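You operate a simulated robot arm through the tools that you are given. There is no shell and no other tool.

You run a simulated robot arm. Do the job below in one go: nothing can be reset, and whatever is moved stays where it is left.

Task
Sand the rough patch off the short plank, then wax it.
Fine: use the pale sanding block, then the blue pad with wax from the tin; both go back where they lay; the plank stays on the mat. A coat counts when it lies all over at full strength: go over it till it gets no stronger. What is to be rubbed or washed off counts as gone when no trace of it is left.

Only the result counts: the job must be done as asked and must still hold three seconds after the hand-in. Knocking over, shifting, dropping, spilling or breaking anything else fails it.

Robot
A 6-joint arm with a two-finger gripper, fixed in place. Base frame: the origin is at the foot of the arm, x ahead of it, y to its left, z up; the work surface is at about z = 720. Lengths are in mm, angles in rad, forces in N, time in s.
Its first joint turns from -2.897 to 2.897 rad. Payload 2.45 kg.
Tool frame: the origin (TCP) lies between the finger pads and is the grasp point; the fingertips stand 20 mm ahead of it; z points along the fingers, y is the line along which they close. Largest opening 140 mm; the body of the gripper starts 168 mm behind the TCP.
Orientation is that of the tool frame in the base frame, as a unit quaternion [w, x, y, z]. With the fingers straight down and closing along the base's y, the tool's x points along the base's -x, its y along +y and its z along -z.

Tools
- The arm moves only by the tool servo_tool. Its argument "series" is a list of rows, each an object of numbers (a shift or turn left out is 0, a gripper value left out holds the last): "rx", "ry", "rz": the turn, a rotation vector about the base's x, y, z in rad; "x", "y", "z": the shift along the base's x, y, z in cm; "claw": the gripper command, from -1 (shut) to 1 (fully open), values between in proportion. In form: [{"rx": .., "ry": .., "rz": .., "x": .., "y": .., "z": .., "claw": ..}, ...]. A call has 1 to 20 rows; each row is the pose to reach, as a shift and turn from the pose commanded when the call began. A row lasts 0.2 s, in which the tool goes at most 50 mm and 0.15 rad; a call with a longer step from one row to the next is refused whole, and so is a gripper value outside its range. Where a pose cannot be reached the arm comes as near as it can. A force on the tool above 40 N (or 10 N above the force at the start of the call, whichever is more), or a blocked arm, ends the call early, and 0.2 s more pass. The fingers move at their own pace (about 45 mm/s each) and stop on an object; they squeeze with about 29 N. The grip force told is the motor's: it shows also when the fingers shut on nothing. Time passes only in rows, and 0.2 s behind the last, so rows that repeat a pose let the fingers close. The reply holds the time, the measured pose of the TCP, the force on the tool along the base axes, the opening and the grip force, in the units named above and with some noise, with the torque about the TCP (base axes, N m) and any sound that the robot's microphone picked up.
- Cameras (640 x 400 px; columns grow to the right, rows downward): "scene" is fixed at [51.4, 499.4, 1499.5]; the picture's right is [-0.37, -0.93, 0.00], its down [-0.59, 0.24, -0.77] and it looks along [0.71, -0.29, -0.64] (base axes); focal length 311 px, centre (320, 200). "wrist" rides on the gripper at [78, 11, -209] in the tool frame; the picture's right is [-0.14, 0.99, 0.00], its down [-0.92, -0.13, -0.37] and it looks along [-0.37, -0.05, 0.93] (tool axes); focal length 280 px, centre (320, 200). There is no depth. A picture from a camera that has moved, and an enlarged one, comes with that camera's place and axes in the base frame and with its lens.
- get_image(camera): a new picture of that camera. It takes no simulated time.
- close_up(camera, box): a new picture of the part [left, top, right, bottom] of that camera's present view, enlarged. It takes no simulated time.
- finish_job(): hands the job in; it is judged then, once.

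Places have to be worked out from the pictures, the camera data and where the tool is seen. Open the gripper and draw the arm clear of the work before you hand the job in, unless the task says otherwise.

The tools are called after ">>>" as name(argument=value, ...) on one line, values as JSON. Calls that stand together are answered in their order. servo_tool: Moves the arm, as the interface text tells. Its arguments: {"type":"object","properties":{"series":{"type":"array","items":{"type":"object","properties":{"rx":{"type":"number"},"ry":{"type":"number"},"rz":{"type":"number"},"x":{"type":"number"},"y":{"type":"number"},"z":{"type":"number"},"claw":{"type":"number"}}}}},"required":["series"]} The other tools are called the same way: get_image (camera) takes a picture; close_up (camera, box) takes an enlarged picture of a part of a camera's view; finish_job () hands the job in.

At the start:

```text
t: 0.0
ee_pos: [735.1, 415.7, 1045.8]
tool_rot: [0.0, 0.0, 1.0, 0.0]
contact_force: [0.2, -0.1, 0.9]
moment: [-0.02, -0.04, -0.01]
finger_gap: 139.9
grasp_force: 0.0
```

scene: 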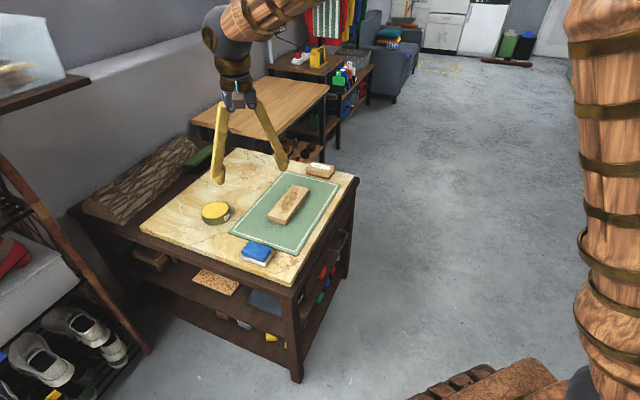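
wrist: 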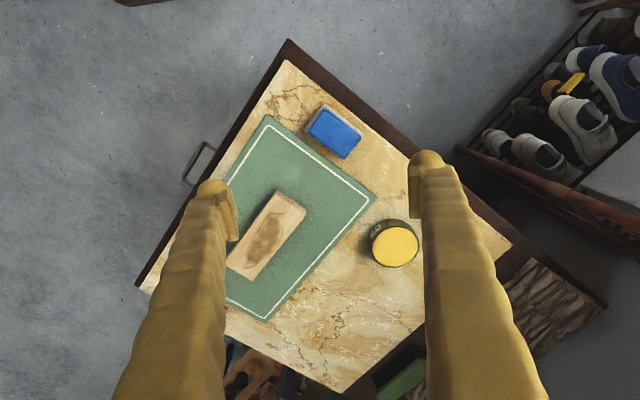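

I'll start by looking closer at the bench from both cameras to find the plank, sanding block, blue pad and wax tin.

>>> close_up(camera="scene", box=[180, 130, 370, 280])

>>> close_up(camera="wrist", box=[130, 40, 530, 400])

```text
2.67 times, centred on (275, 205) of scene
camera zoom: at [51.4, 499.4, 1499.5], right [-0.37, -0.93, 0.0], down [-0.59, 0.24, -0.77], along [0.71, -0.29, -0.64], focal length 830 px, centre (440, 187)
```

zoom: 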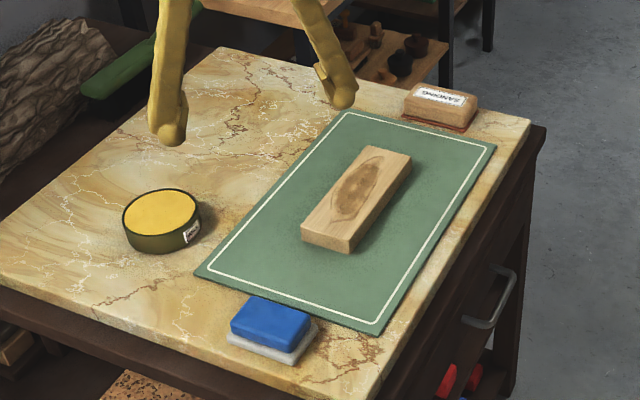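

```text
1.11 times, centred on (330, 220) of wrist
camera zoom: at [657.9, 425.9, 1254.3], right [0.14, 0.99, 0.0], down [0.92, -0.13, 0.37], along [0.37, -0.05, -0.93], focal length 312 px, centre (309, 178)
```

zoom: 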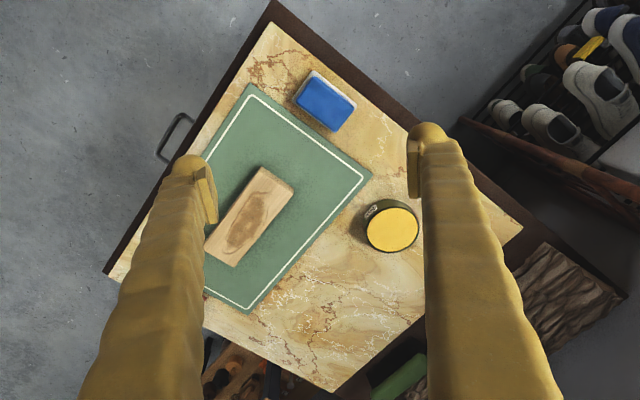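

The bench is rotated about 45° to the base axes, and the tin and sanding block look like they lie at the far edge of reach. I'll zoom in on each item to get its outline and height.

>>> close_up(camera="scene", box=[295, 150, 345, 185])

>>> close_up(camera="scene", box=[230, 232, 286, 272])

>>> close_up(camera="scene", box=[190, 190, 246, 230])

>>> close_up(camera="scene", box=[258, 176, 322, 230])

```text
11.43 times, centred on (320, 168) of scene
camera zoom: at [51.4, 499.4, 1499.5], right [-0.37, -0.93, 0.0], down [-0.59, 0.24, -0.77], along [0.71, -0.29, -0.64], focal length 3556 px, centre (320, 571)
```

zoom: 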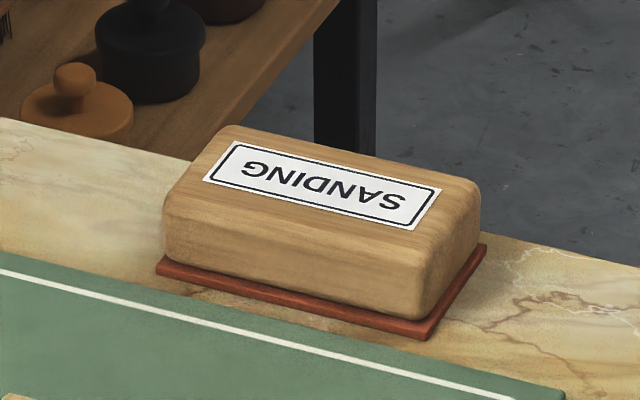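

```text
10.00 times, centred on (258, 252) of scene
camera zoom: at [51.4, 499.4, 1499.5], right [-0.37, -0.93, 0.0], down [-0.59, 0.24, -0.77], along [0.71, -0.29, -0.64], focal length 3111 px, centre (940, -320)
```

zoom: 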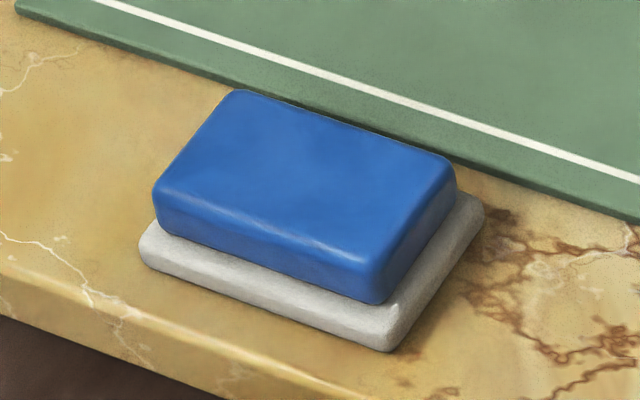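

```text
10.00 times, centred on (218, 210) of scene
camera zoom: at [51.4, 499.4, 1499.5], right [-0.37, -0.93, 0.0], down [-0.59, 0.24, -0.77], along [0.71, -0.29, -0.64], focal length 3111 px, centre (1340, 100)
```

zoom: 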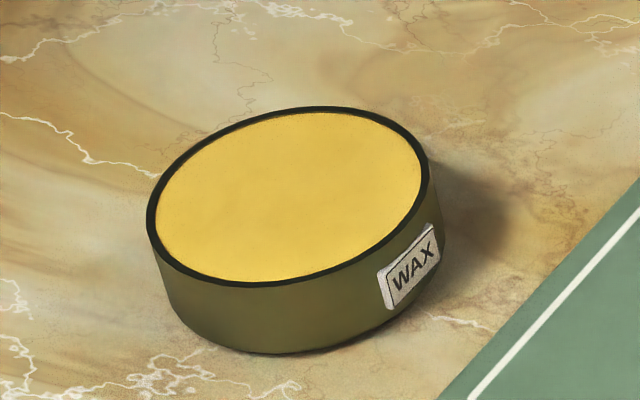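

```text
7.41 times, centred on (290, 203) of scene
camera zoom: at [51.4, 499.4, 1499.5], right [-0.37, -0.93, 0.0], down [-0.59, 0.24, -0.77], along [0.71, -0.29, -0.64], focal length 2305 px, centre (542, 178)
```

zoom: 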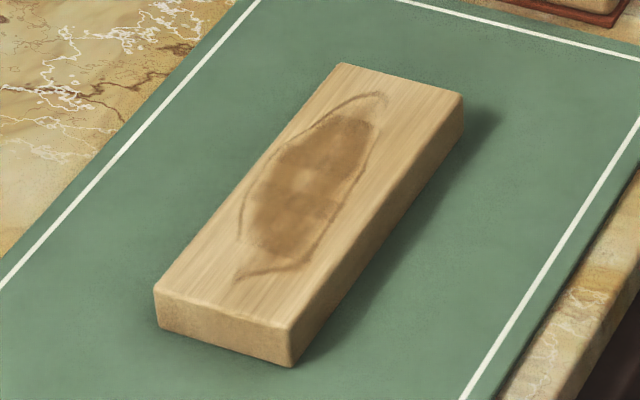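

My estimates so far, with everything aligned to the roughly 45° bench:
- **Plank:** near (927, 270), about 195x70 mm, long axis along (0.7, -0.7).
- **Sanding block:** near (1088, 79), about 110x62 mm, long axis along (0.7, 0.7).
- **Pad:** near (734, 441).
- **Tin:** near (979, 534).

Next I'll swing to a spot above the mat and yaw the tool 45°.

>>> servo_tool(series=[{"x": 2, "y": -3.3, "z": -1.2, "rz": 0.098}, {"x": 4, "y": -6.6, "z": -2.4, "rz": 0.196}, {"x": 6, "y": -9.9, "z": -3.6, "rz": 0.294}, {"x": 8, "y": -13.2, "z": -4.8, "rz": 0.392}, {"x": 10, "y": -16.5, "z": -6, "rz": 0.49}, {"x": 12, "y": -19.8, "z": -7.2, "rz": 0.588}, {"x": 14, "y": -23.1, "z": -8.4, "rz": 0.686}, {"x": 16, "y": -26.4, "z": -9.6, "rz": 0.785}, {"x": 16, "y": -26.4, "z": -9.6, "rz": 0.785}])

>>> get_image(camera="wrist")

>>> get_image(camera="scene")

```text
t: 2.0
ee_pos: [896.8, 151.9, 948.7]
tool_rot: [-0.001, -0.384, 0.923, 0.001]
contact_force: [0.2, -0.9, 0.6]
moment: [-0.01, -0.01, 0.01]
finger_gap: 139.9
grasp_force: 0.1
```

```text
taken
camera wrist: at [834.2, 102.5, 1157.7], right [-0.6, 0.8, 0.0], down [0.74, 0.56, 0.37], along [0.29, 0.22, -0.93], focal length 280 px, centre (320, 200)
```

wrist: 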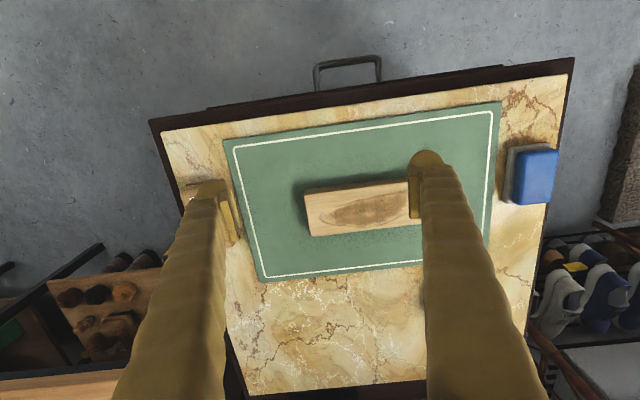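

```text
taken
```

scene: 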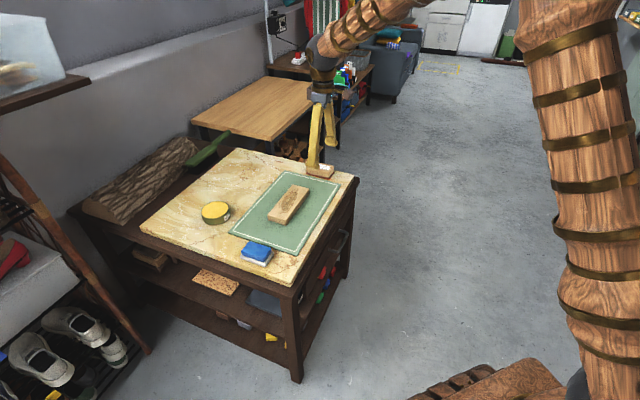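

The yaw matches what I commanded. Next I'll tilt the fingers outward by about 0.45 rad around the closing axis and move toward the sanding block to test the reach.

>>> servo_tool(series=[{"x": 1.5, "y": -1, "rx": 0.08, "ry": -0.08}, {"x": 3, "y": -2, "rx": 0.16, "ry": -0.16}, {"x": 5, "y": -3.5, "rx": 0.24, "ry": -0.24}, {"x": 7, "y": -5, "rx": 0.318, "ry": -0.318}, {"x": 10, "y": -6.5, "rx": 0.318, "ry": -0.318}, {"x": 13, "y": -7.5, "rx": 0.318, "ry": -0.318}, {"x": 16, "y": -8.5, "rx": 0.318, "ry": -0.318}, {"x": 16, "y": -8.5, "rx": 0.318, "ry": -0.318}])

>>> get_image(camera="wrist")

>>> get_image(camera="scene")

```text
t: 3.8
ee_pos: [1056.1, 65.2, 951.1]
tool_rot: [0.206, -0.372, 0.901, 0.085]
contact_force: [-0.1, 0.3, -0.1]
moment: [0.0, -0.03, 0.0]
finger_gap: 139.8
grasp_force: 0.0
```

```text
taken
camera wrist: at [934.6, -41.7, 1105.4], right [-0.61, 0.79, 0.06], down [0.56, 0.38, 0.73], along [0.55, 0.48, -0.68], focal length 280 px, centre (320, 200)
```

wrist: 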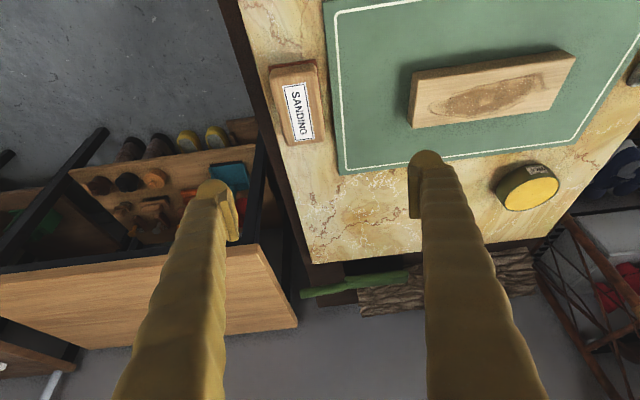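

```text
taken
```

scene: 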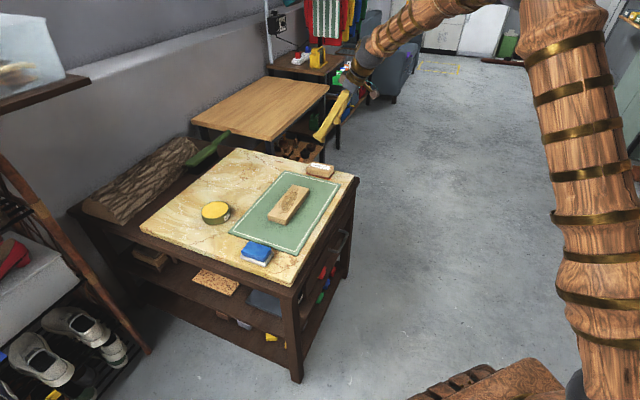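

The tilted pose reaches (1056, 65) without trouble. From this view the sanding block sits near (1090, 74). I'll take close-ups to refine that before approaching.

>>> close_up(camera="wrist", box=[250, 40, 350, 160])

>>> close_up(camera="wrist", box=[390, 30, 600, 220])

```text
3.33 times, centred on (300, 100) of wrist
camera zoom: at [934.6, -41.7, 1105.4], right [-0.61, 0.79, 0.06], down [0.56, 0.38, 0.73], along [0.55, 0.48, -0.68], focal length 935 px, centre (387, 533)
```

zoom: 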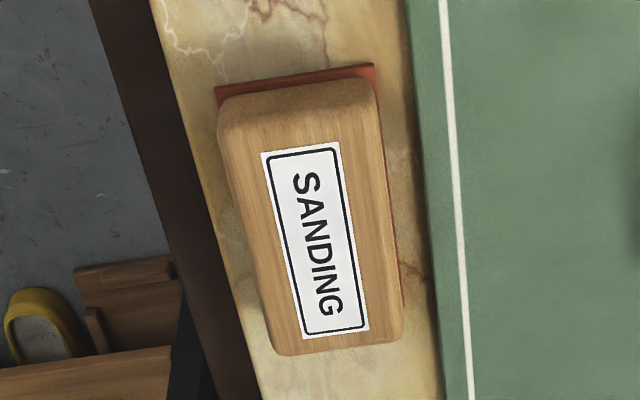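

```text
2.11 times, centred on (495, 125) of wrist
camera zoom: at [934.6, -41.7, 1105.4], right [-0.61, 0.79, 0.06], down [0.56, 0.38, 0.73], along [0.55, 0.48, -0.68], focal length 590 px, centre (-48, 358)
```

zoom: 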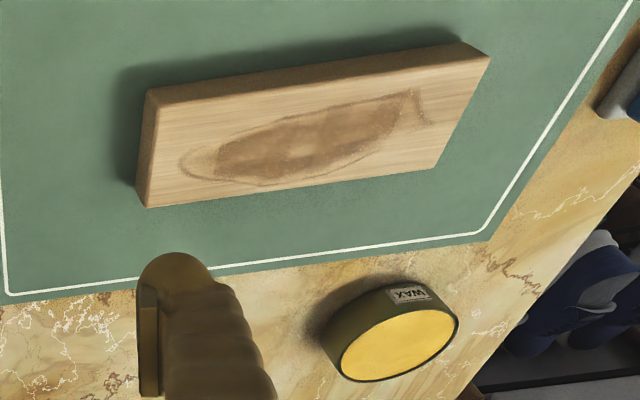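

Triangulating both views puts the block centre near (1097, 77), with its top at roughly z 752–758. I'll move above it and down to z of about 850 to check alignment.

>>> servo_tool(series=[{"x": 1.4, "y": 0.3, "z": -3}, {"x": 2.8, "y": 0.7, "z": -6.5}, {"x": 4.2, "y": 1.0, "z": -10}, {"x": 4.2, "y": 1.0, "z": -10}])

>>> get_image(camera="wrist")

>>> close_up(camera="scene", box=[270, 100, 390, 190])

```text
t: 4.8
ee_pos: [1096.9, 75.8, 849.7]
tool_rot: [0.206, -0.373, 0.901, 0.085]
contact_force: [0.3, -0.2, -0.2]
moment: [0.02, -0.02, -0.01]
finger_gap: 140.0
grasp_force: 0.2
```

```text
taken
camera wrist: at [976.1, -30.2, 1003.3], right [-0.61, 0.79, 0.06], down [0.56, 0.38, 0.73], along [0.55, 0.48, -0.68], focal length 280 px, centre (320, 200)
```

wrist: 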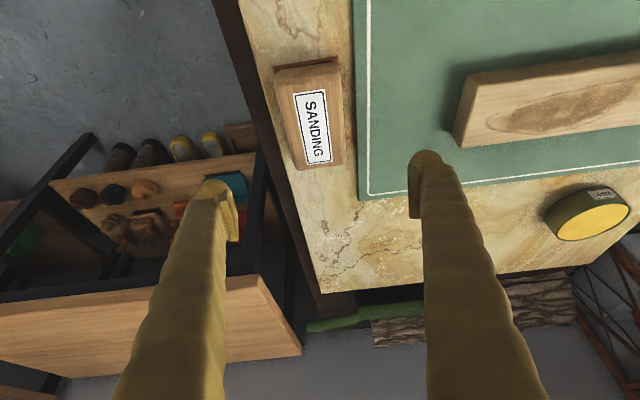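

```text
4.44 times, centred on (330, 145) of scene
camera zoom: at [51.4, 499.4, 1499.5], right [-0.37, -0.93, 0.0], down [-0.59, 0.24, -0.77], along [0.71, -0.29, -0.64], focal length 1383 px, centre (276, 444)
```

zoom: 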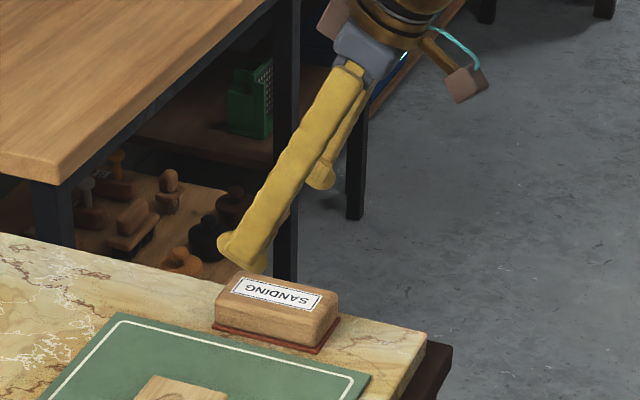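

The TCP is lined up with the block, and I judge the block's top to be about z 754. I'll go down to a TCP height of about 757, which keeps the fingertips above the red sole ledge.

>>> servo_tool(series=[{"z": -3}, {"z": -6}, {"z": -8}, {"z": -9.2}, {"z": -9.2}])

>>> get_image(camera="wrist")

>>> close_up(camera="scene", box=[280, 130, 360, 190])

```text
t: 6.0
ee_pos: [1096.2, 77.2, 757.3]
tool_rot: [0.206, -0.374, 0.9, 0.086]
contact_force: [0.6, -0.6, -0.2]
moment: [-0.01, -0.01, 0.01]
finger_gap: 140.1
grasp_force: 0.1
```

```text
taken
camera wrist: at [975.6, -29.7, 911.1], right [-0.61, 0.79, 0.06], down [0.56, 0.38, 0.73], along [0.55, 0.48, -0.68], focal length 280 px, centre (320, 200)
```

wrist: 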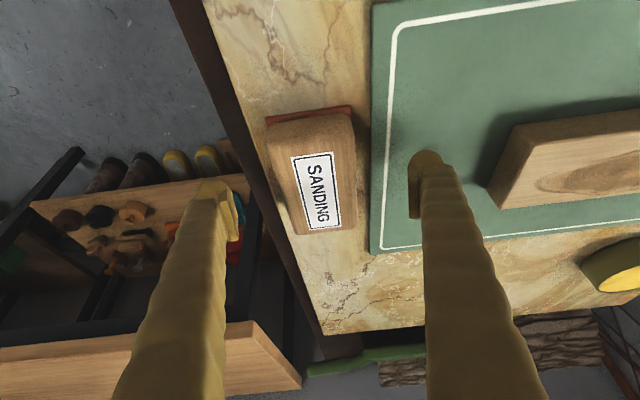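

```text
6.67 times, centred on (320, 160) of scene
camera zoom: at [51.4, 499.4, 1499.5], right [-0.37, -0.93, 0.0], down [-0.59, 0.24, -0.77], along [0.71, -0.29, -0.64], focal length 2074 px, centre (320, 467)
```

zoom: 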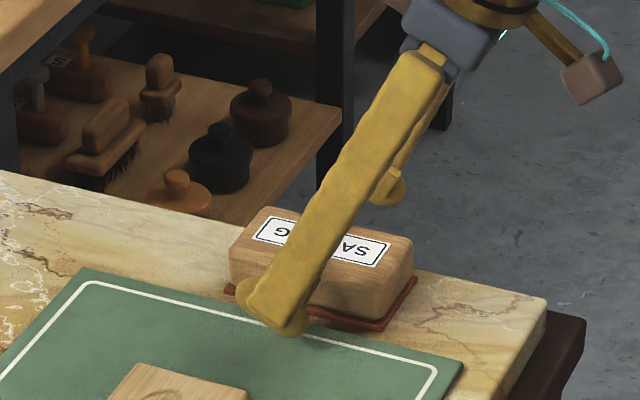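

The TCP sits right at the centre of the block's top, so I'll drop 2 mm more and close the gripper on the wooden body.

>>> servo_tool(series=[{"z": -0.2}, {"z": -0.2, "claw": -1}, {"z": -0.2, "claw": -1}, {"z": -0.2, "claw": -1}, {"z": -0.2, "claw": -1}, {"z": -0.2, "claw": -1}, {"z": -0.2, "claw": -1}, {"z": -0.2, "claw": -1}, {"z": -0.2, "claw": -1}])

>>> get_image(camera="wrist")

>>> close_up(camera="scene", box=[280, 130, 360, 190])

```text
t: 8.0
ee_pos: [1096.3, 76.9, 755.3]
tool_rot: [0.206, -0.373, 0.901, 0.086]
contact_force: [-0.2, 0.0, -0.8]
moment: [-0.02, -0.01, -0.05]
finger_gap: 61.2
grasp_force: 28.9
```

```text
taken
camera wrist: at [976.0, -29.6, 909.3], right [-0.61, 0.79, 0.06], down [0.56, 0.38, 0.73], along [0.55, 0.48, -0.68], focal length 280 px, centre (320, 200)
```

wrist: 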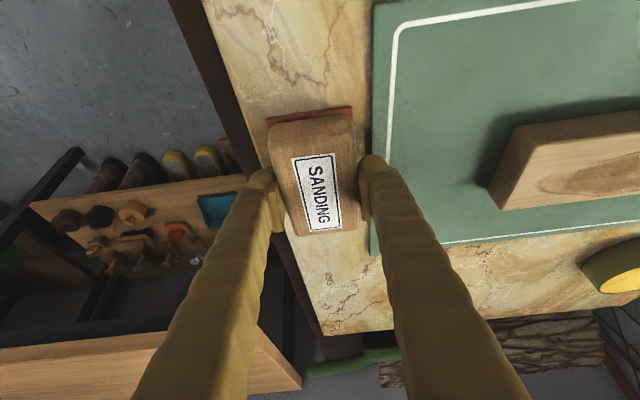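

```text
6.67 times, centred on (320, 160) of scene
camera zoom: at [51.4, 499.4, 1499.5], right [-0.37, -0.93, 0.0], down [-0.59, 0.24, -0.77], along [0.71, -0.29, -0.64], focal length 2074 px, centre (320, 467)
```

zoom: 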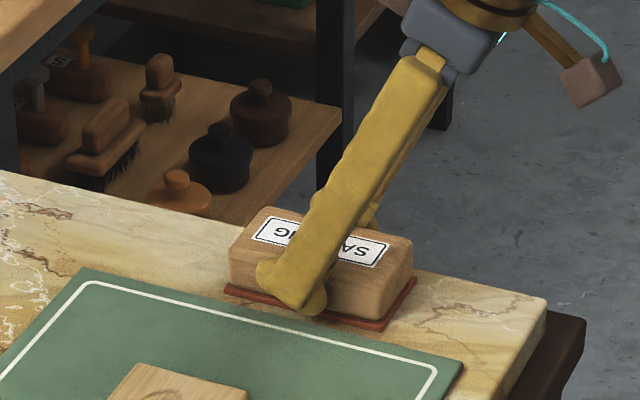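

The grip is solid, with a 61.2 mm gap at 29 N. At its home the TCP was commanded to (1097.1, 76.7, 755.8), so the sole is about 36 mm below the TCP. I'll lift straight up and carry the block to above the plank.

>>> servo_tool(series=[{"z": 0.5}, {"z": 2}, {"z": 5}, {"z": 8}, {"x": -2.4, "y": 2.8, "z": 8}, {"x": -4.8, "y": 5.6, "z": 8}, {"x": -7.2, "y": 8.4, "z": 8}, {"x": -9.6, "y": 11.2, "z": 8}, {"x": -12, "y": 14, "z": 8}, {"x": -14.4, "y": 16.8, "z": 8}, {"x": -16.6, "y": 19.7, "z": 8}, {"x": -16.6, "y": 19.7, "z": 8}])

>>> get_image(camera="wrist")

>>> close_up(camera="scene", box=[230, 120, 360, 230])

```text
t: 10.6
ee_pos: [930.9, 274.5, 836.6]
tool_rot: [0.206, -0.374, 0.9, 0.086]
contact_force: [-0.1, 0.5, -0.3]
moment: [-0.01, 0.04, 0.01]
finger_gap: 60.9
grasp_force: 29.2
```

```text
taken
camera wrist: at [809.9, 167.6, 990.3], right [-0.61, 0.79, 0.06], down [0.56, 0.38, 0.73], along [0.55, 0.48, -0.68], focal length 280 px, centre (320, 200)
```

wrist: 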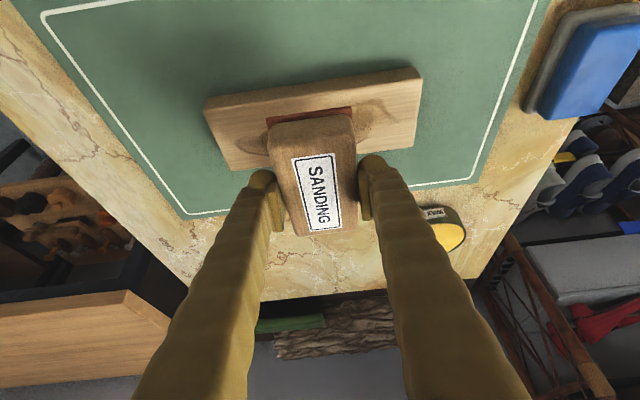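

```text
3.64 times, centred on (295, 175) of scene
camera zoom: at [51.4, 499.4, 1499.5], right [-0.37, -0.93, 0.0], down [-0.59, 0.24, -0.77], along [0.71, -0.29, -0.64], focal length 1131 px, centre (411, 291)
```

zoom: 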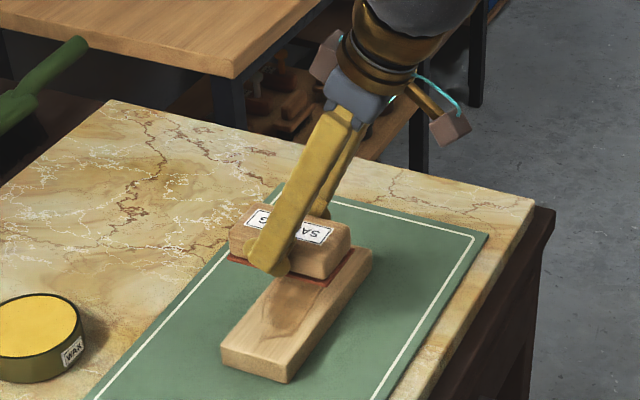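

The block is held level above the plank. I'll take a close-up from the wrist to locate the plank's corners and the block's position over it precisely.

>>> close_up(camera="wrist", box=[190, 50, 440, 206])

```text
2.56 times, centred on (315, 128) of wrist
camera zoom: at [809.9, 167.6, 990.3], right [-0.61, 0.79, 0.06], down [0.56, 0.38, 0.73], along [0.55, 0.48, -0.68], focal length 718 px, centre (333, 384)
```

zoom: 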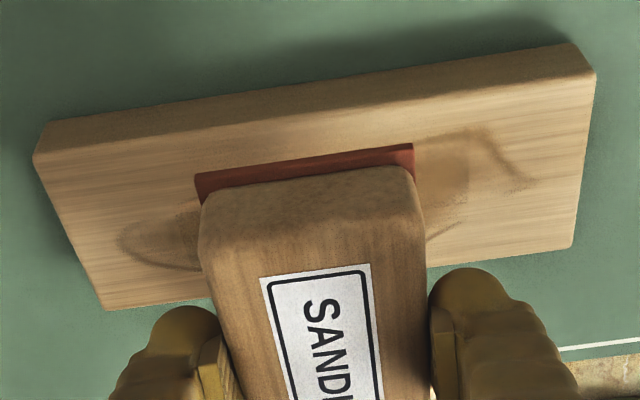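

The plank's centre works out at about (929, 274), with its top near z 748–752. Contact should come with the TCP at z of about 785, so I'll go down slowly and watch the force.

>>> servo_tool(series=[{"z": -2}, {"z": -3.8}, {"z": -4.2}, {"z": -4.4}, {"z": -4.5}, {"z": -4.6}])

>>> get_image(camera="wrist")

>>> close_up(camera="scene", box=[240, 140, 340, 230])

```text
t: 12.0
ee_pos: [931.9, 274.4, 788.4]
tool_rot: [0.206, -0.372, 0.901, 0.085]
contact_force: [-0.6, -0.1, -1.7]
moment: [-0.01, 0.0, -0.03]
finger_gap: 61.2
grasp_force: 28.7
```

```text
taken
camera wrist: at [810.3, 166.4, 943.6], right [-0.61, 0.79, 0.06], down [0.56, 0.38, 0.73], along [0.55, 0.48, -0.68], focal length 280 px, centre (320, 200)
```

wrist: 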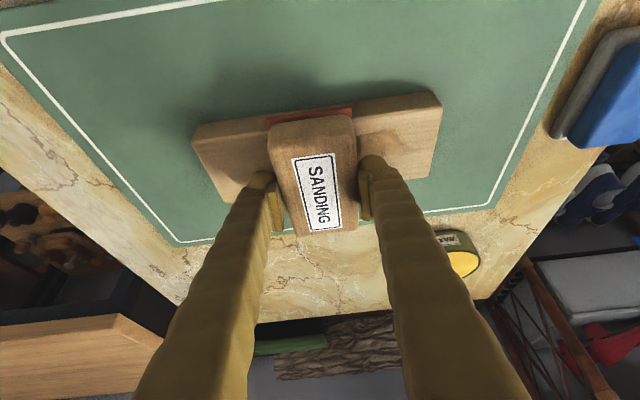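

```text
4.44 times, centred on (290, 185) of scene
camera zoom: at [51.4, 499.4, 1499.5], right [-0.37, -0.93, 0.0], down [-0.59, 0.24, -0.77], along [0.71, -0.29, -0.64], focal length 1383 px, centre (453, 267)
```

zoom: 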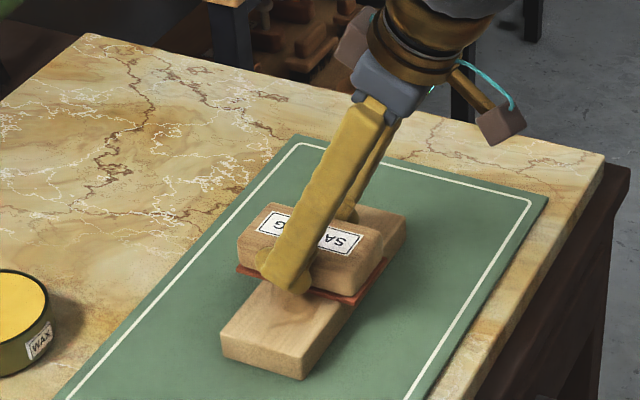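

No contact yet at z 788. I'll continue down in small steps.

>>> servo_tool(series=[{"z": -0.1}, {"z": -0.2}, {"z": -0.3}, {"z": -0.4}])

```text
t: 13.0
ee_pos: [932.0, 273.5, 786.8]
tool_rot: [0.207, -0.373, 0.9, 0.085]
contact_force: [-1.0, 0.5, 36.5]
moment: [-0.22, 0.24, -0.02]
finger_gap: 61.5
grasp_force: 29.4
```

Contact came at about z 787, with the force already at 36 N. I'll ease off slightly to find a moderate pressing force.

>>> servo_tool(series=[{"z": 0.06}, {"z": 0.06}])

```text
t: 13.6
ee_pos: [932.4, 275.2, 787.4]
tool_rot: [0.207, -0.373, 0.9, 0.087]
contact_force: [5.2, -1.6, 36.9]
moment: [-0.31, 0.22, 0.0]
finger_gap: 61.8
grasp_force: 29.1
```

The force is still about 37 N, so I'll raise another millimetre.

>>> servo_tool(series=[{"z": 0.1}, {"z": 0.1}])

```text
t: 14.2
ee_pos: [931.3, 273.7, 786.6]
tool_rot: [0.206, -0.373, 0.901, 0.086]
contact_force: [6.9, 0.3, 20.0]
moment: [-0.21, -0.11, 0.01]
finger_gap: 61.3
grasp_force: 29.6
```

20 N is a good sanding force. I'll try a short stroke along the plank's long axis and check whether the plank stays put.

>>> servo_tool(series=[{"x": 0.7, "y": -0.71}, {"x": 1.4, "y": -1.42}, {"x": 2.1, "y": -2.13}, {"x": 2.8, "y": -2.84}, {"x": 2.1, "y": -2.13}, {"x": 1.4, "y": -1.42}, {"x": 0.7, "y": -0.71}, {"x": 0, "y": 0}, {"x": -0.7, "y": 0.71}, {"x": -1.4, "y": 1.42}, {"x": -2.1, "y": 2.13}, {"x": -2.8, "y": 2.84}])

>>> get_image(camera="wrist")

>>> close_up(camera="scene", box=[240, 140, 340, 230])

```text
t: 16.8
ee_pos: [904.6, 302.1, 786.9]
tool_rot: [0.206, -0.374, 0.9, 0.086]
contact_force: [0.2, 0.5, -1.4]
moment: [0.01, -0.02, 0.01]
finger_gap: 61.7
grasp_force: 28.8
```

```text
taken
camera wrist: at [782.9, 194.9, 941.6], right [-0.61, 0.79, 0.06], down [0.56, 0.38, 0.73], along [0.55, 0.48, -0.68], focal length 280 px, centre (320, 200)
```

wrist: 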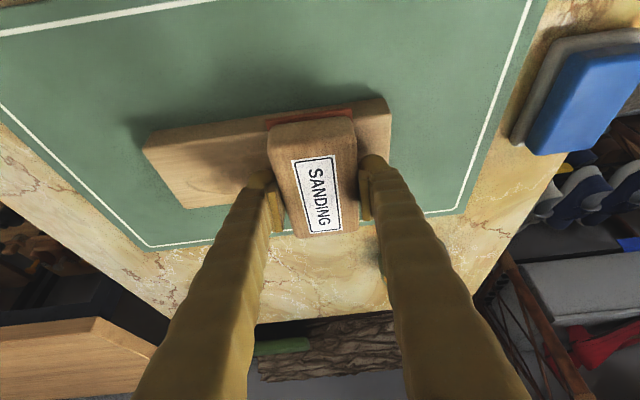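

```text
4.44 times, centred on (290, 185) of scene
camera zoom: at [51.4, 499.4, 1499.5], right [-0.37, -0.93, 0.0], down [-0.59, 0.24, -0.77], along [0.71, -0.29, -0.64], focal length 1383 px, centre (453, 267)
```

zoom: 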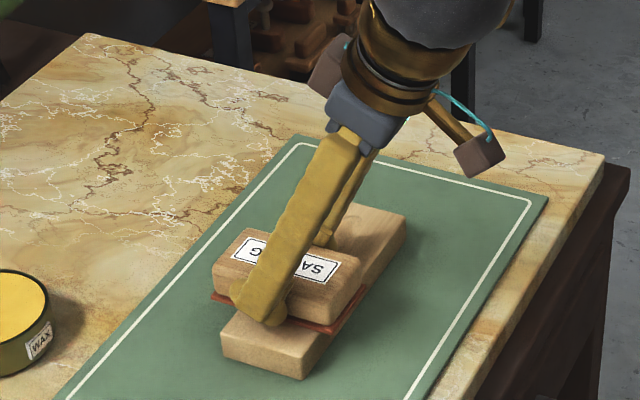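

The plank didn't shift, but the pressing force dropped to zero at this height. I'll look closely at the exposed surface.

>>> close_up(camera="wrist", box=[130, 80, 410, 230])

>>> close_up(camera="scene", box=[262, 170, 322, 220])

```text
2.29 times, centred on (270, 155) of wrist
camera zoom: at [782.9, 194.9, 941.6], right [-0.61, 0.79, 0.06], down [0.56, 0.38, 0.73], along [0.55, 0.48, -0.68], focal length 641 px, centre (434, 303)
```

zoom: 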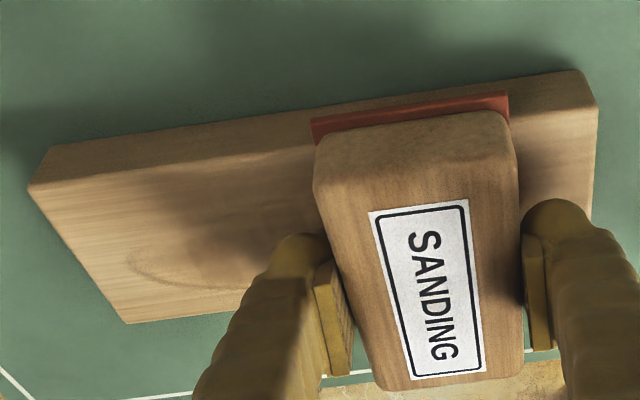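

```text
8.00 times, centred on (292, 195) of scene
camera zoom: at [51.4, 499.4, 1499.5], right [-0.37, -0.93, 0.0], down [-0.59, 0.24, -0.77], along [0.71, -0.29, -0.64], focal length 2489 px, centre (544, 240)
```

zoom: 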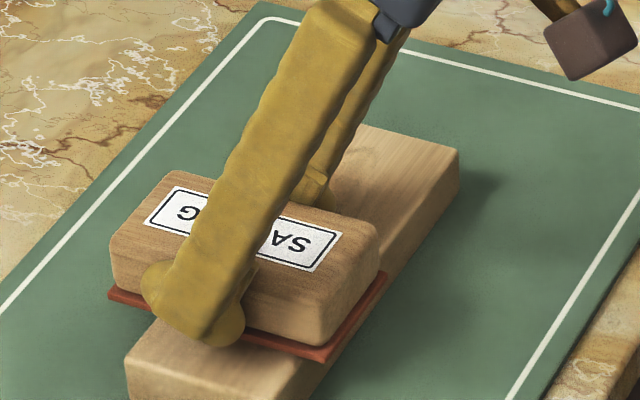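

I'll press down again in small steps at this end of the plank and read the force.

>>> servo_tool(series=[{"z": -0.05}, {"z": -0.1}, {"z": -0.1}])

```text
t: 17.6
ee_pos: [904.7, 303.4, 786.2]
tool_rot: [0.207, -0.373, 0.9, 0.086]
contact_force: [-1.4, 1.6, 10.5]
moment: [-0.26, 0.32, -0.04]
finger_gap: 61.8
grasp_force: 28.8
```

The moment shows the pressure sitting on the plank's near long edge, so the block is slightly nose-down there. I'll reduce the tilt by about 0.02 rad, press a bit more and check.

>>> servo_tool(series=[{"z": 0, "rx": -0.014, "ry": 0.014}, {"z": -0.05, "rx": -0.014, "ry": 0.014}, {"z": -0.05, "rx": -0.014, "ry": 0.014}])

```text
t: 18.4
ee_pos: [903.3, 301.6, 786.2]
tool_rot: [0.198, -0.374, 0.902, 0.081]
contact_force: [2.6, 0.2, 16.7]
moment: [0.37, -0.49, 0.0]
finger_gap: 61.3
grasp_force: 28.7
```

That overcorrected, and the pressure moved to the far edge. I'll go back half of it.

>>> servo_tool(series=[{"rx": 0.007, "ry": -0.007}, {"rx": 0.007, "ry": -0.007}])

```text
t: 19.0
ee_pos: [902.9, 301.9, 785.9]
tool_rot: [0.202, -0.374, 0.901, 0.084]
contact_force: [-1.4, -4.7, 25.0]
moment: [-0.68, 0.68, -0.03]
finger_gap: 61.6
grasp_force: 28.8
```

The tilt needs something in between. I'll trim it by 0.005 rad and check again.

>>> servo_tool(series=[{"rx": -0.004, "ry": 0.004}, {"rx": -0.004, "ry": 0.004}])

```text
t: 19.6
ee_pos: [903.1, 302.0, 785.7]
tool_rot: [0.2, -0.374, 0.902, 0.083]
contact_force: [0.0, -1.7, 28.4]
moment: [-0.03, 0.01, -0.01]
finger_gap: 61.8
grasp_force: 28.5
```

The moment is now zero at 28 N, so the block sits flat. I'll ease off 0.3 mm and sweep the full length of the plank.

>>> servo_tool(series=[{"z": 0.02, "x": -0.7, "y": 0.71}, {"z": 0.02, "x": -1.4, "y": 1.42}, {"z": 0.02, "x": -2.1, "y": 2.13}, {"z": 0.02, "x": -1.4, "y": 1.42}, {"z": 0.02, "x": -0.7, "y": 0.71}, {"z": 0.02, "x": 0, "y": 0}, {"z": 0.02, "x": 0.7, "y": -0.71}, {"z": 0.02, "x": 1.4, "y": -1.42}, {"z": 0.02, "x": 2.1, "y": -2.13}, {"z": 0.02, "x": 2.8, "y": -2.84}, {"z": 0.02, "x": 3.5, "y": -3.55}, {"z": 0.02, "x": 4.2, "y": -4.26}, {"z": 0.02, "x": 4.9, "y": -4.97}, {"z": 0.02, "x": 5.6, "y": -5.68}, {"z": 0.02, "x": 6.3, "y": -6.39}, {"z": 0.02, "x": 7.0, "y": -7.1}, {"z": 0.02, "x": 7.7, "y": -7.81}])

>>> get_image(camera="wrist")

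>>> close_up(camera="scene", box=[250, 155, 330, 230])

```text
t: 23.2
ee_pos: [978.9, 223.8, 785.1]
tool_rot: [0.199, -0.374, 0.902, 0.082]
contact_force: [-3.5, 2.3, 14.9]
moment: [-0.14, 0.22, -0.08]
finger_gap: 61.7
grasp_force: 29.4
```

```text
taken
camera wrist: at [860.5, 118.5, 942.3], right [-0.61, 0.79, 0.06], down [0.57, 0.39, 0.72], along [0.55, 0.48, -0.69], focal length 280 px, centre (320, 200)
```

wrist: 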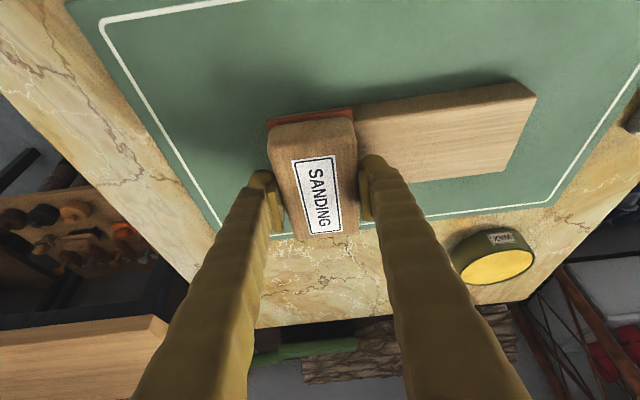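

```text
5.33 times, centred on (290, 192) of scene
camera zoom: at [51.4, 499.4, 1499.5], right [-0.37, -0.93, 0.0], down [-0.59, 0.24, -0.77], along [0.71, -0.29, -0.64], focal length 1659 px, centre (480, 240)
```

zoom: 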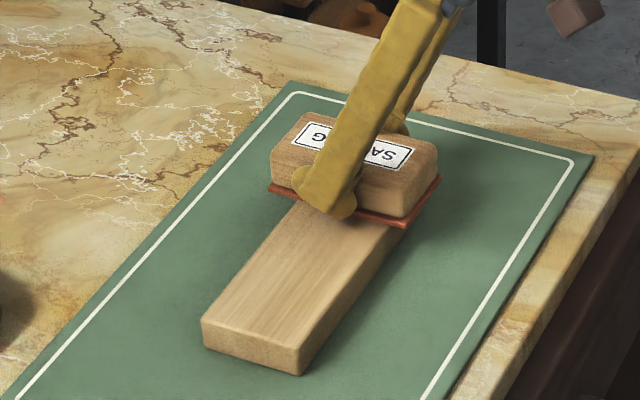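

The exposed part of the plank now looks clean. I'll make more passes over the full length to clear any trace, then lift and inspect.

>>> servo_tool(series=[{"x": 0.6, "y": -0.6}, {"x": 0, "y": 0}, {"x": -0.8, "y": 0.81}, {"x": -1.6, "y": 1.62}, {"x": -2.4, "y": 2.43}, {"x": -3.2, "y": 3.24}, {"x": -4.0, "y": 4.05}, {"x": -4.8, "y": 4.87}, {"x": -5.6, "y": 5.68}, {"x": -6.4, "y": 6.49}, {"x": -7.2, "y": 7.3}, {"x": -8.0, "y": 8.11}, {"x": -8.8, "y": 8.92}, {"x": -9.6, "y": 9.73}])

>>> get_image(camera="wrist")

>>> close_up(camera="scene", box=[250, 155, 330, 230])

```text
t: 26.2
ee_pos: [883.1, 322.2, 785.7]
tool_rot: [0.199, -0.374, 0.902, 0.082]
contact_force: [3.5, -5.4, 19.2]
moment: [-0.22, 0.11, 0.04]
finger_gap: 61.6
grasp_force: 28.3
```

```text
taken
camera wrist: at [764.1, 215.8, 942.1], right [-0.61, 0.79, 0.06], down [0.57, 0.39, 0.72], along [0.55, 0.48, -0.69], focal length 280 px, centre (320, 200)
```

wrist: 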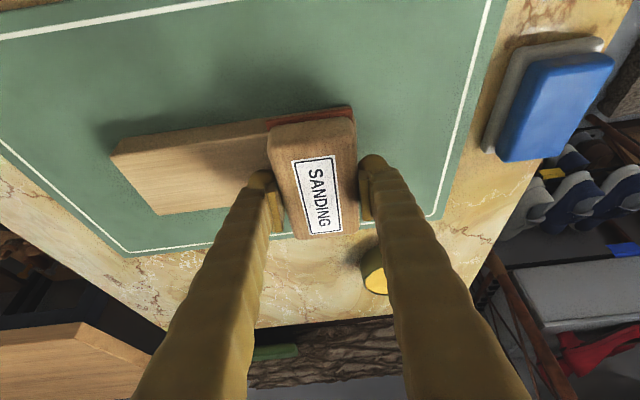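

```text
5.33 times, centred on (290, 192) of scene
camera zoom: at [51.4, 499.4, 1499.5], right [-0.37, -0.93, 0.0], down [-0.59, 0.24, -0.77], along [0.71, -0.29, -0.64], focal length 1659 px, centre (480, 240)
```

zoom: 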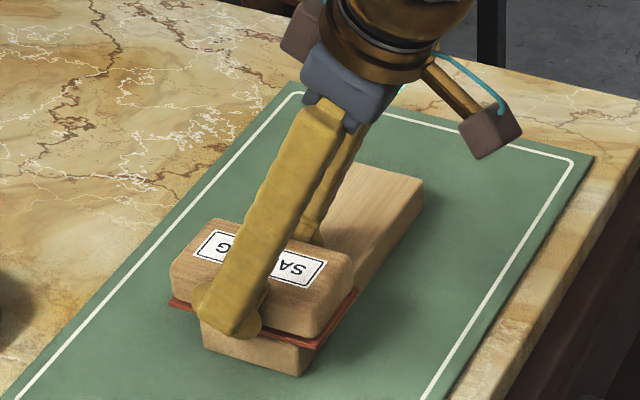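

I'll do one more full pass to the far end, then lift and inspect the whole top.

>>> servo_tool(series=[{"x": -0.5, "y": 0.5}, {"x": 0.3, "y": -0.3}, {"x": 1.1, "y": -1.11}, {"x": 1.9, "y": -1.92}, {"x": 2.7, "y": -2.73}, {"x": 3.5, "y": -3.54}, {"x": 4.3, "y": -4.35}, {"x": 5.1, "y": -5.17}, {"x": 5.9, "y": -5.98}, {"x": 6.7, "y": -6.79}, {"x": 7.5, "y": -7.6}, {"x": 8.3, "y": -8.41}, {"x": 9.1, "y": -9.22}, {"x": 9.9, "y": -10.03}, {"x": 9.9, "y": -10.03, "z": 1}, {"x": 9.9, "y": -10.03, "z": 4}, {"x": 12, "y": -12.5, "z": 6}, {"x": 15, "y": -15.5, "z": 6}])

>>> get_image(camera="wrist")

>>> close_up(camera="scene", box=[250, 155, 330, 230])

```text
t: 30.0
ee_pos: [1035.5, 166.4, 847.0]
tool_rot: [0.199, -0.374, 0.902, 0.082]
contact_force: [0.1, 0.2, -1.1]
moment: [-0.05, 0.03, -0.01]
finger_gap: 61.8
grasp_force: 29.1
```

```text
taken
camera wrist: at [915.5, 60.8, 1003.9], right [-0.61, 0.79, 0.06], down [0.57, 0.39, 0.72], along [0.55, 0.48, -0.69], focal length 280 px, centre (320, 200)
```

wrist: 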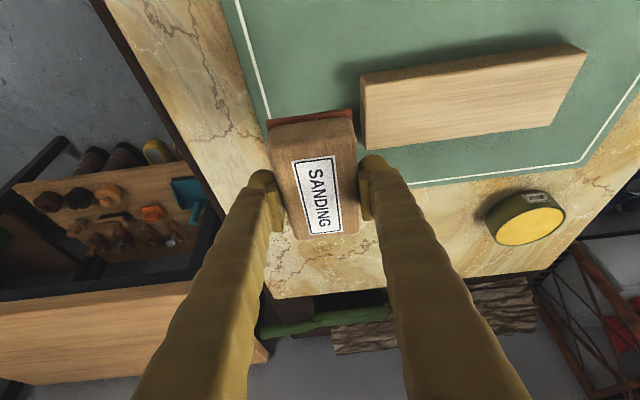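

```text
5.33 times, centred on (290, 192) of scene
camera zoom: at [51.4, 499.4, 1499.5], right [-0.37, -0.93, 0.0], down [-0.59, 0.24, -0.77], along [0.71, -0.29, -0.64], focal length 1659 px, centre (480, 240)
```

zoom: 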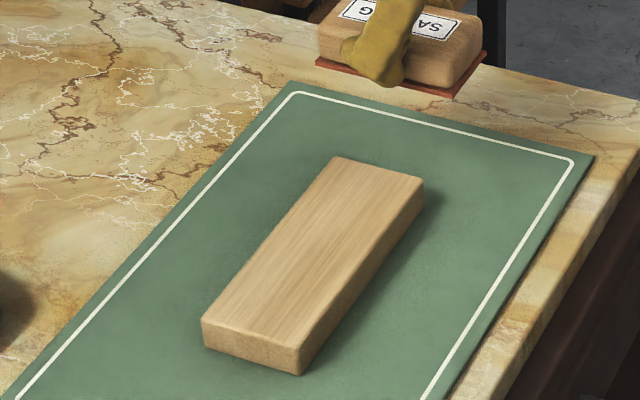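

The top looks clean in both views. I'll check it with higher-magnification close-ups before putting the block back.

>>> close_up(camera="wrist", box=[350, 30, 600, 190])

>>> close_up(camera="scene", box=[265, 178, 317, 230])

```text
2.50 times, centred on (475, 110) of wrist
camera zoom: at [915.5, 60.8, 1003.9], right [-0.61, 0.79, 0.06], down [0.57, 0.39, 0.72], along [0.55, 0.48, -0.69], focal length 701 px, centre (-68, 425)
```

zoom: 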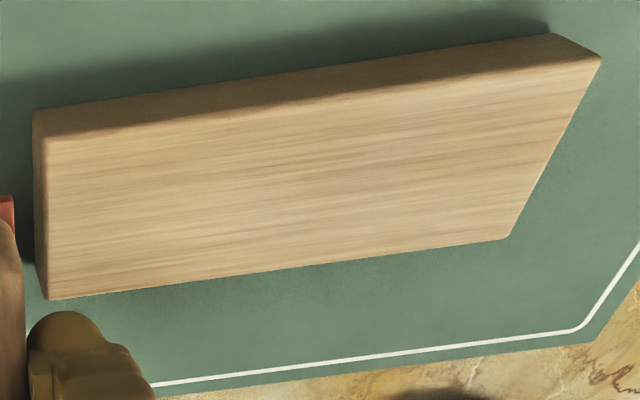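

```text
7.69 times, centred on (291, 204) of scene
camera zoom: at [51.4, 499.4, 1499.5], right [-0.37, -0.93, 0.0], down [-0.59, 0.24, -0.77], along [0.71, -0.29, -0.64], focal length 2393 px, centre (543, 169)
```

zoom: 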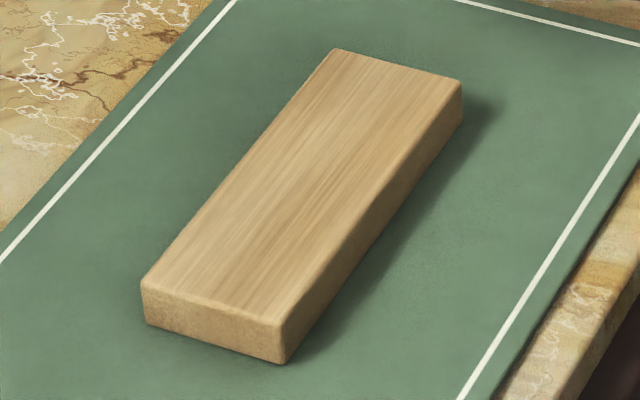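

The sanding is complete: no trace shows and the plank hasn't moved. Now I'll carry the block back above its home at (1097, 77) and lower it most of the way.

>>> servo_tool(series=[{"x": 2.1, "y": -3.0}, {"x": 4.2, "y": -6.0}, {"x": 6.3, "y": -8.96}, {"x": 6.3, "y": -8.96, "z": -3}, {"x": 6.3, "y": -8.96, "z": -6}, {"x": 6.3, "y": -8.96, "z": -8}, {"x": 6.3, "y": -8.96, "z": -8.6}, {"x": 6.3, "y": -8.96, "z": -8.6}])

>>> get_image(camera="wrist")

>>> close_up(camera="scene", box=[295, 150, 345, 185])

```text
t: 31.8
ee_pos: [1098.8, 77.3, 759.0]
tool_rot: [0.199, -0.373, 0.903, 0.082]
contact_force: [-0.2, -0.5, -0.6]
moment: [0.02, 0.01, -0.03]
finger_gap: 61.3
grasp_force: 29.1
```

```text
taken
camera wrist: at [979.1, -28.0, 915.8], right [-0.61, 0.79, 0.06], down [0.57, 0.39, 0.72], along [0.55, 0.48, -0.69], focal length 280 px, centre (320, 200)
```

wrist: 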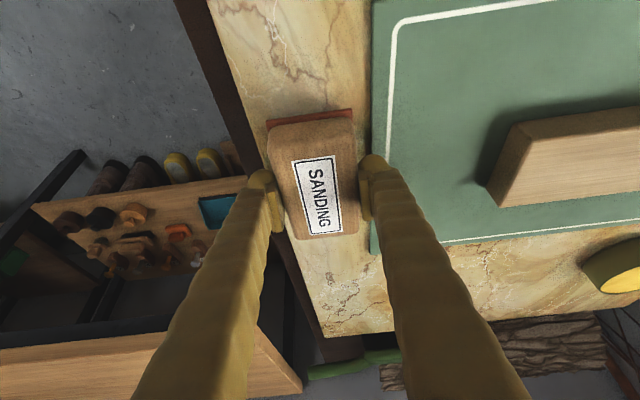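

```text
11.43 times, centred on (320, 168) of scene
camera zoom: at [51.4, 499.4, 1499.5], right [-0.37, -0.93, 0.0], down [-0.59, 0.24, -0.77], along [0.71, -0.29, -0.64], focal length 3556 px, centre (320, 571)
```

zoom: 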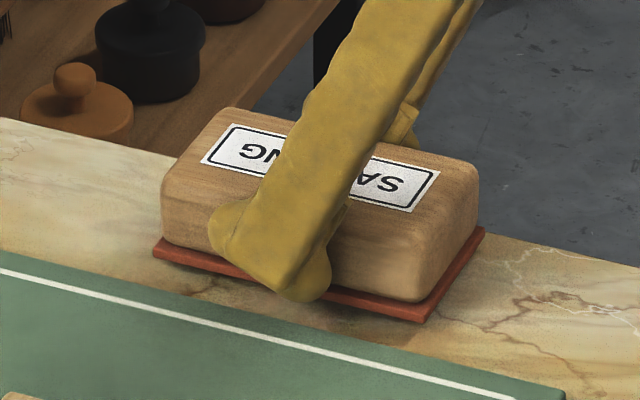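

The sole looks about 6–7 mm above the table, which means the block slid up slightly in the grip. I'll lower it gently until it touches.

>>> servo_tool(series=[{"z": -0.2}, {"z": -0.4}, {"z": -0.5}, {"z": -0.5}])

```text
t: 32.8
ee_pos: [1097.4, 77.6, 754.6]
tool_rot: [0.199, -0.374, 0.902, 0.083]
contact_force: [-0.1, 0.9, -1.5]
moment: [0.03, -0.02, 0.03]
finger_gap: 61.5
grasp_force: 28.7
```

There's still no contact at z 754.6, so I'll continue in half-millimetre steps.

>>> servo_tool(series=[{"z": -0.05}, {"z": -0.1}, {"z": -0.15}, {"z": -0.15}])

>>> close_up(camera="scene", box=[295, 150, 345, 185])

```text
t: 33.8
ee_pos: [1097.7, 76.8, 753.1]
tool_rot: [0.199, -0.374, 0.902, 0.083]
contact_force: [0.8, 0.1, -0.9]
moment: [0.03, -0.02, 0.0]
finger_gap: 61.4
grasp_force: 29.4
```

```text
11.43 times, centred on (320, 168) of scene
camera zoom: at [51.4, 499.4, 1499.5], right [-0.37, -0.93, 0.0], down [-0.59, 0.24, -0.77], along [0.71, -0.29, -0.64], focal length 3556 px, centre (320, 571)
```

zoom: 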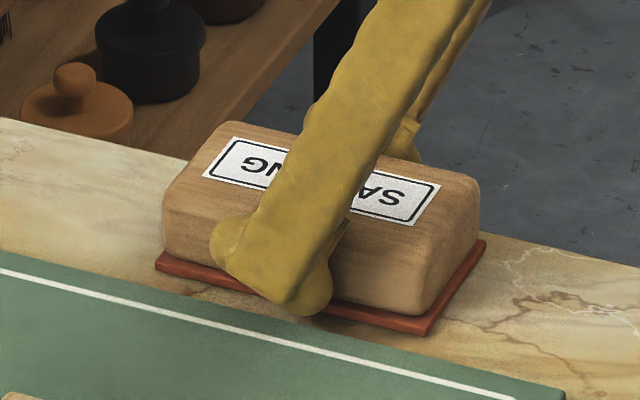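

It's nearly down, about 1.5–2 mm to go. I'll continue in 0.5 mm steps.

>>> servo_tool(series=[{"z": -0.05}, {"z": -0.1}, {"z": -0.1}])

```text
t: 34.6
ee_pos: [1097.8, 77.7, 751.0]
tool_rot: [0.198, -0.374, 0.902, 0.083]
contact_force: [-0.3, -1.2, -1.1]
moment: [0.0, 0.0, -0.06]
finger_gap: 61.6
grasp_force: 28.9
```

>>> servo_tool(series=[{"z": -0.05}, {"z": -0.05}])

>>> close_up(camera="scene", box=[295, 150, 345, 185])

```text
t: 35.2
ee_pos: [1098.3, 76.6, 752.4]
tool_rot: [0.199, -0.373, 0.902, 0.082]
contact_force: [-0.7, -0.4, 2.1]
moment: [-0.21, 0.07, -0.09]
finger_gap: 61.8
grasp_force: 29.3
```

```text
11.43 times, centred on (320, 168) of scene
camera zoom: at [51.4, 499.4, 1499.5], right [-0.37, -0.93, 0.0], down [-0.59, 0.24, -0.77], along [0.71, -0.29, -0.64], focal length 3556 px, centre (320, 571)
```

zoom: 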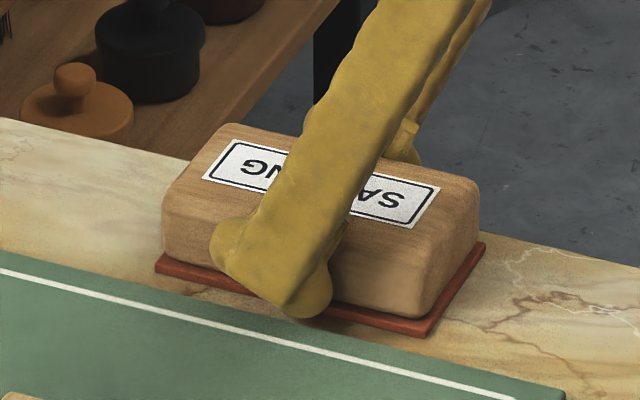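

The first light touch reads 2 N and the block outline matches its original place. I'll release and then rise straight up.

>>> servo_tool(series=[{"claw": -0.05}, {"claw": 0.1}, {"claw": 0.5}, {"claw": 1}, {"claw": 1}, {"claw": 1}, {"claw": 1}, {"claw": 1, "z": 2}, {"claw": 1, "z": 5}, {"claw": 1, "z": 9}, {"claw": 1, "z": 13}])

>>> close_up(camera="scene", box=[295, 150, 345, 185])

>>> get_image(camera="wrist")

```text
t: 37.6
ee_pos: [1097.3, 75.4, 880.3]
tool_rot: [0.198, -0.374, 0.902, 0.083]
contact_force: [-0.1, 0.7, -0.7]
moment: [0.01, -0.02, 0.03]
finger_gap: 139.7
grasp_force: 0.2
```

```text
11.43 times, centred on (320, 168) of scene
camera zoom: at [51.4, 499.4, 1499.5], right [-0.37, -0.93, 0.0], down [-0.59, 0.24, -0.77], along [0.71, -0.29, -0.64], focal length 3556 px, centre (320, 571)
```

zoom: 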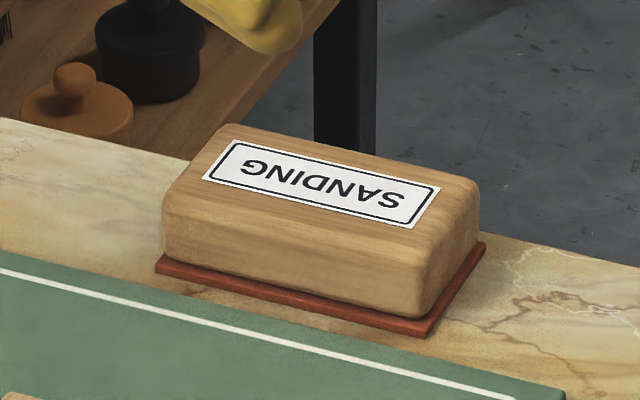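

```text
taken
camera wrist: at [978.5, -29.6, 1037.0], right [-0.61, 0.79, 0.06], down [0.57, 0.39, 0.72], along [0.55, 0.48, -0.69], focal length 280 px, centre (320, 200)
```

wrist: 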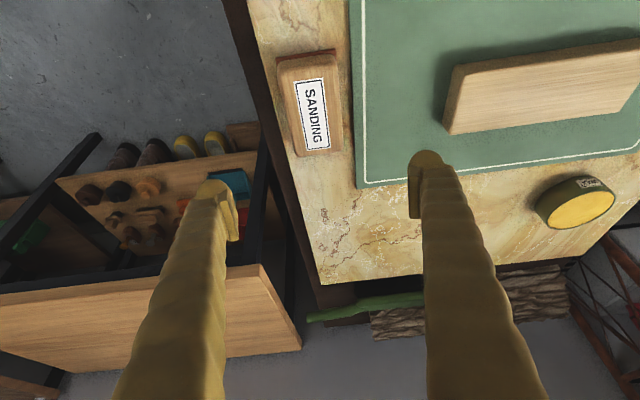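

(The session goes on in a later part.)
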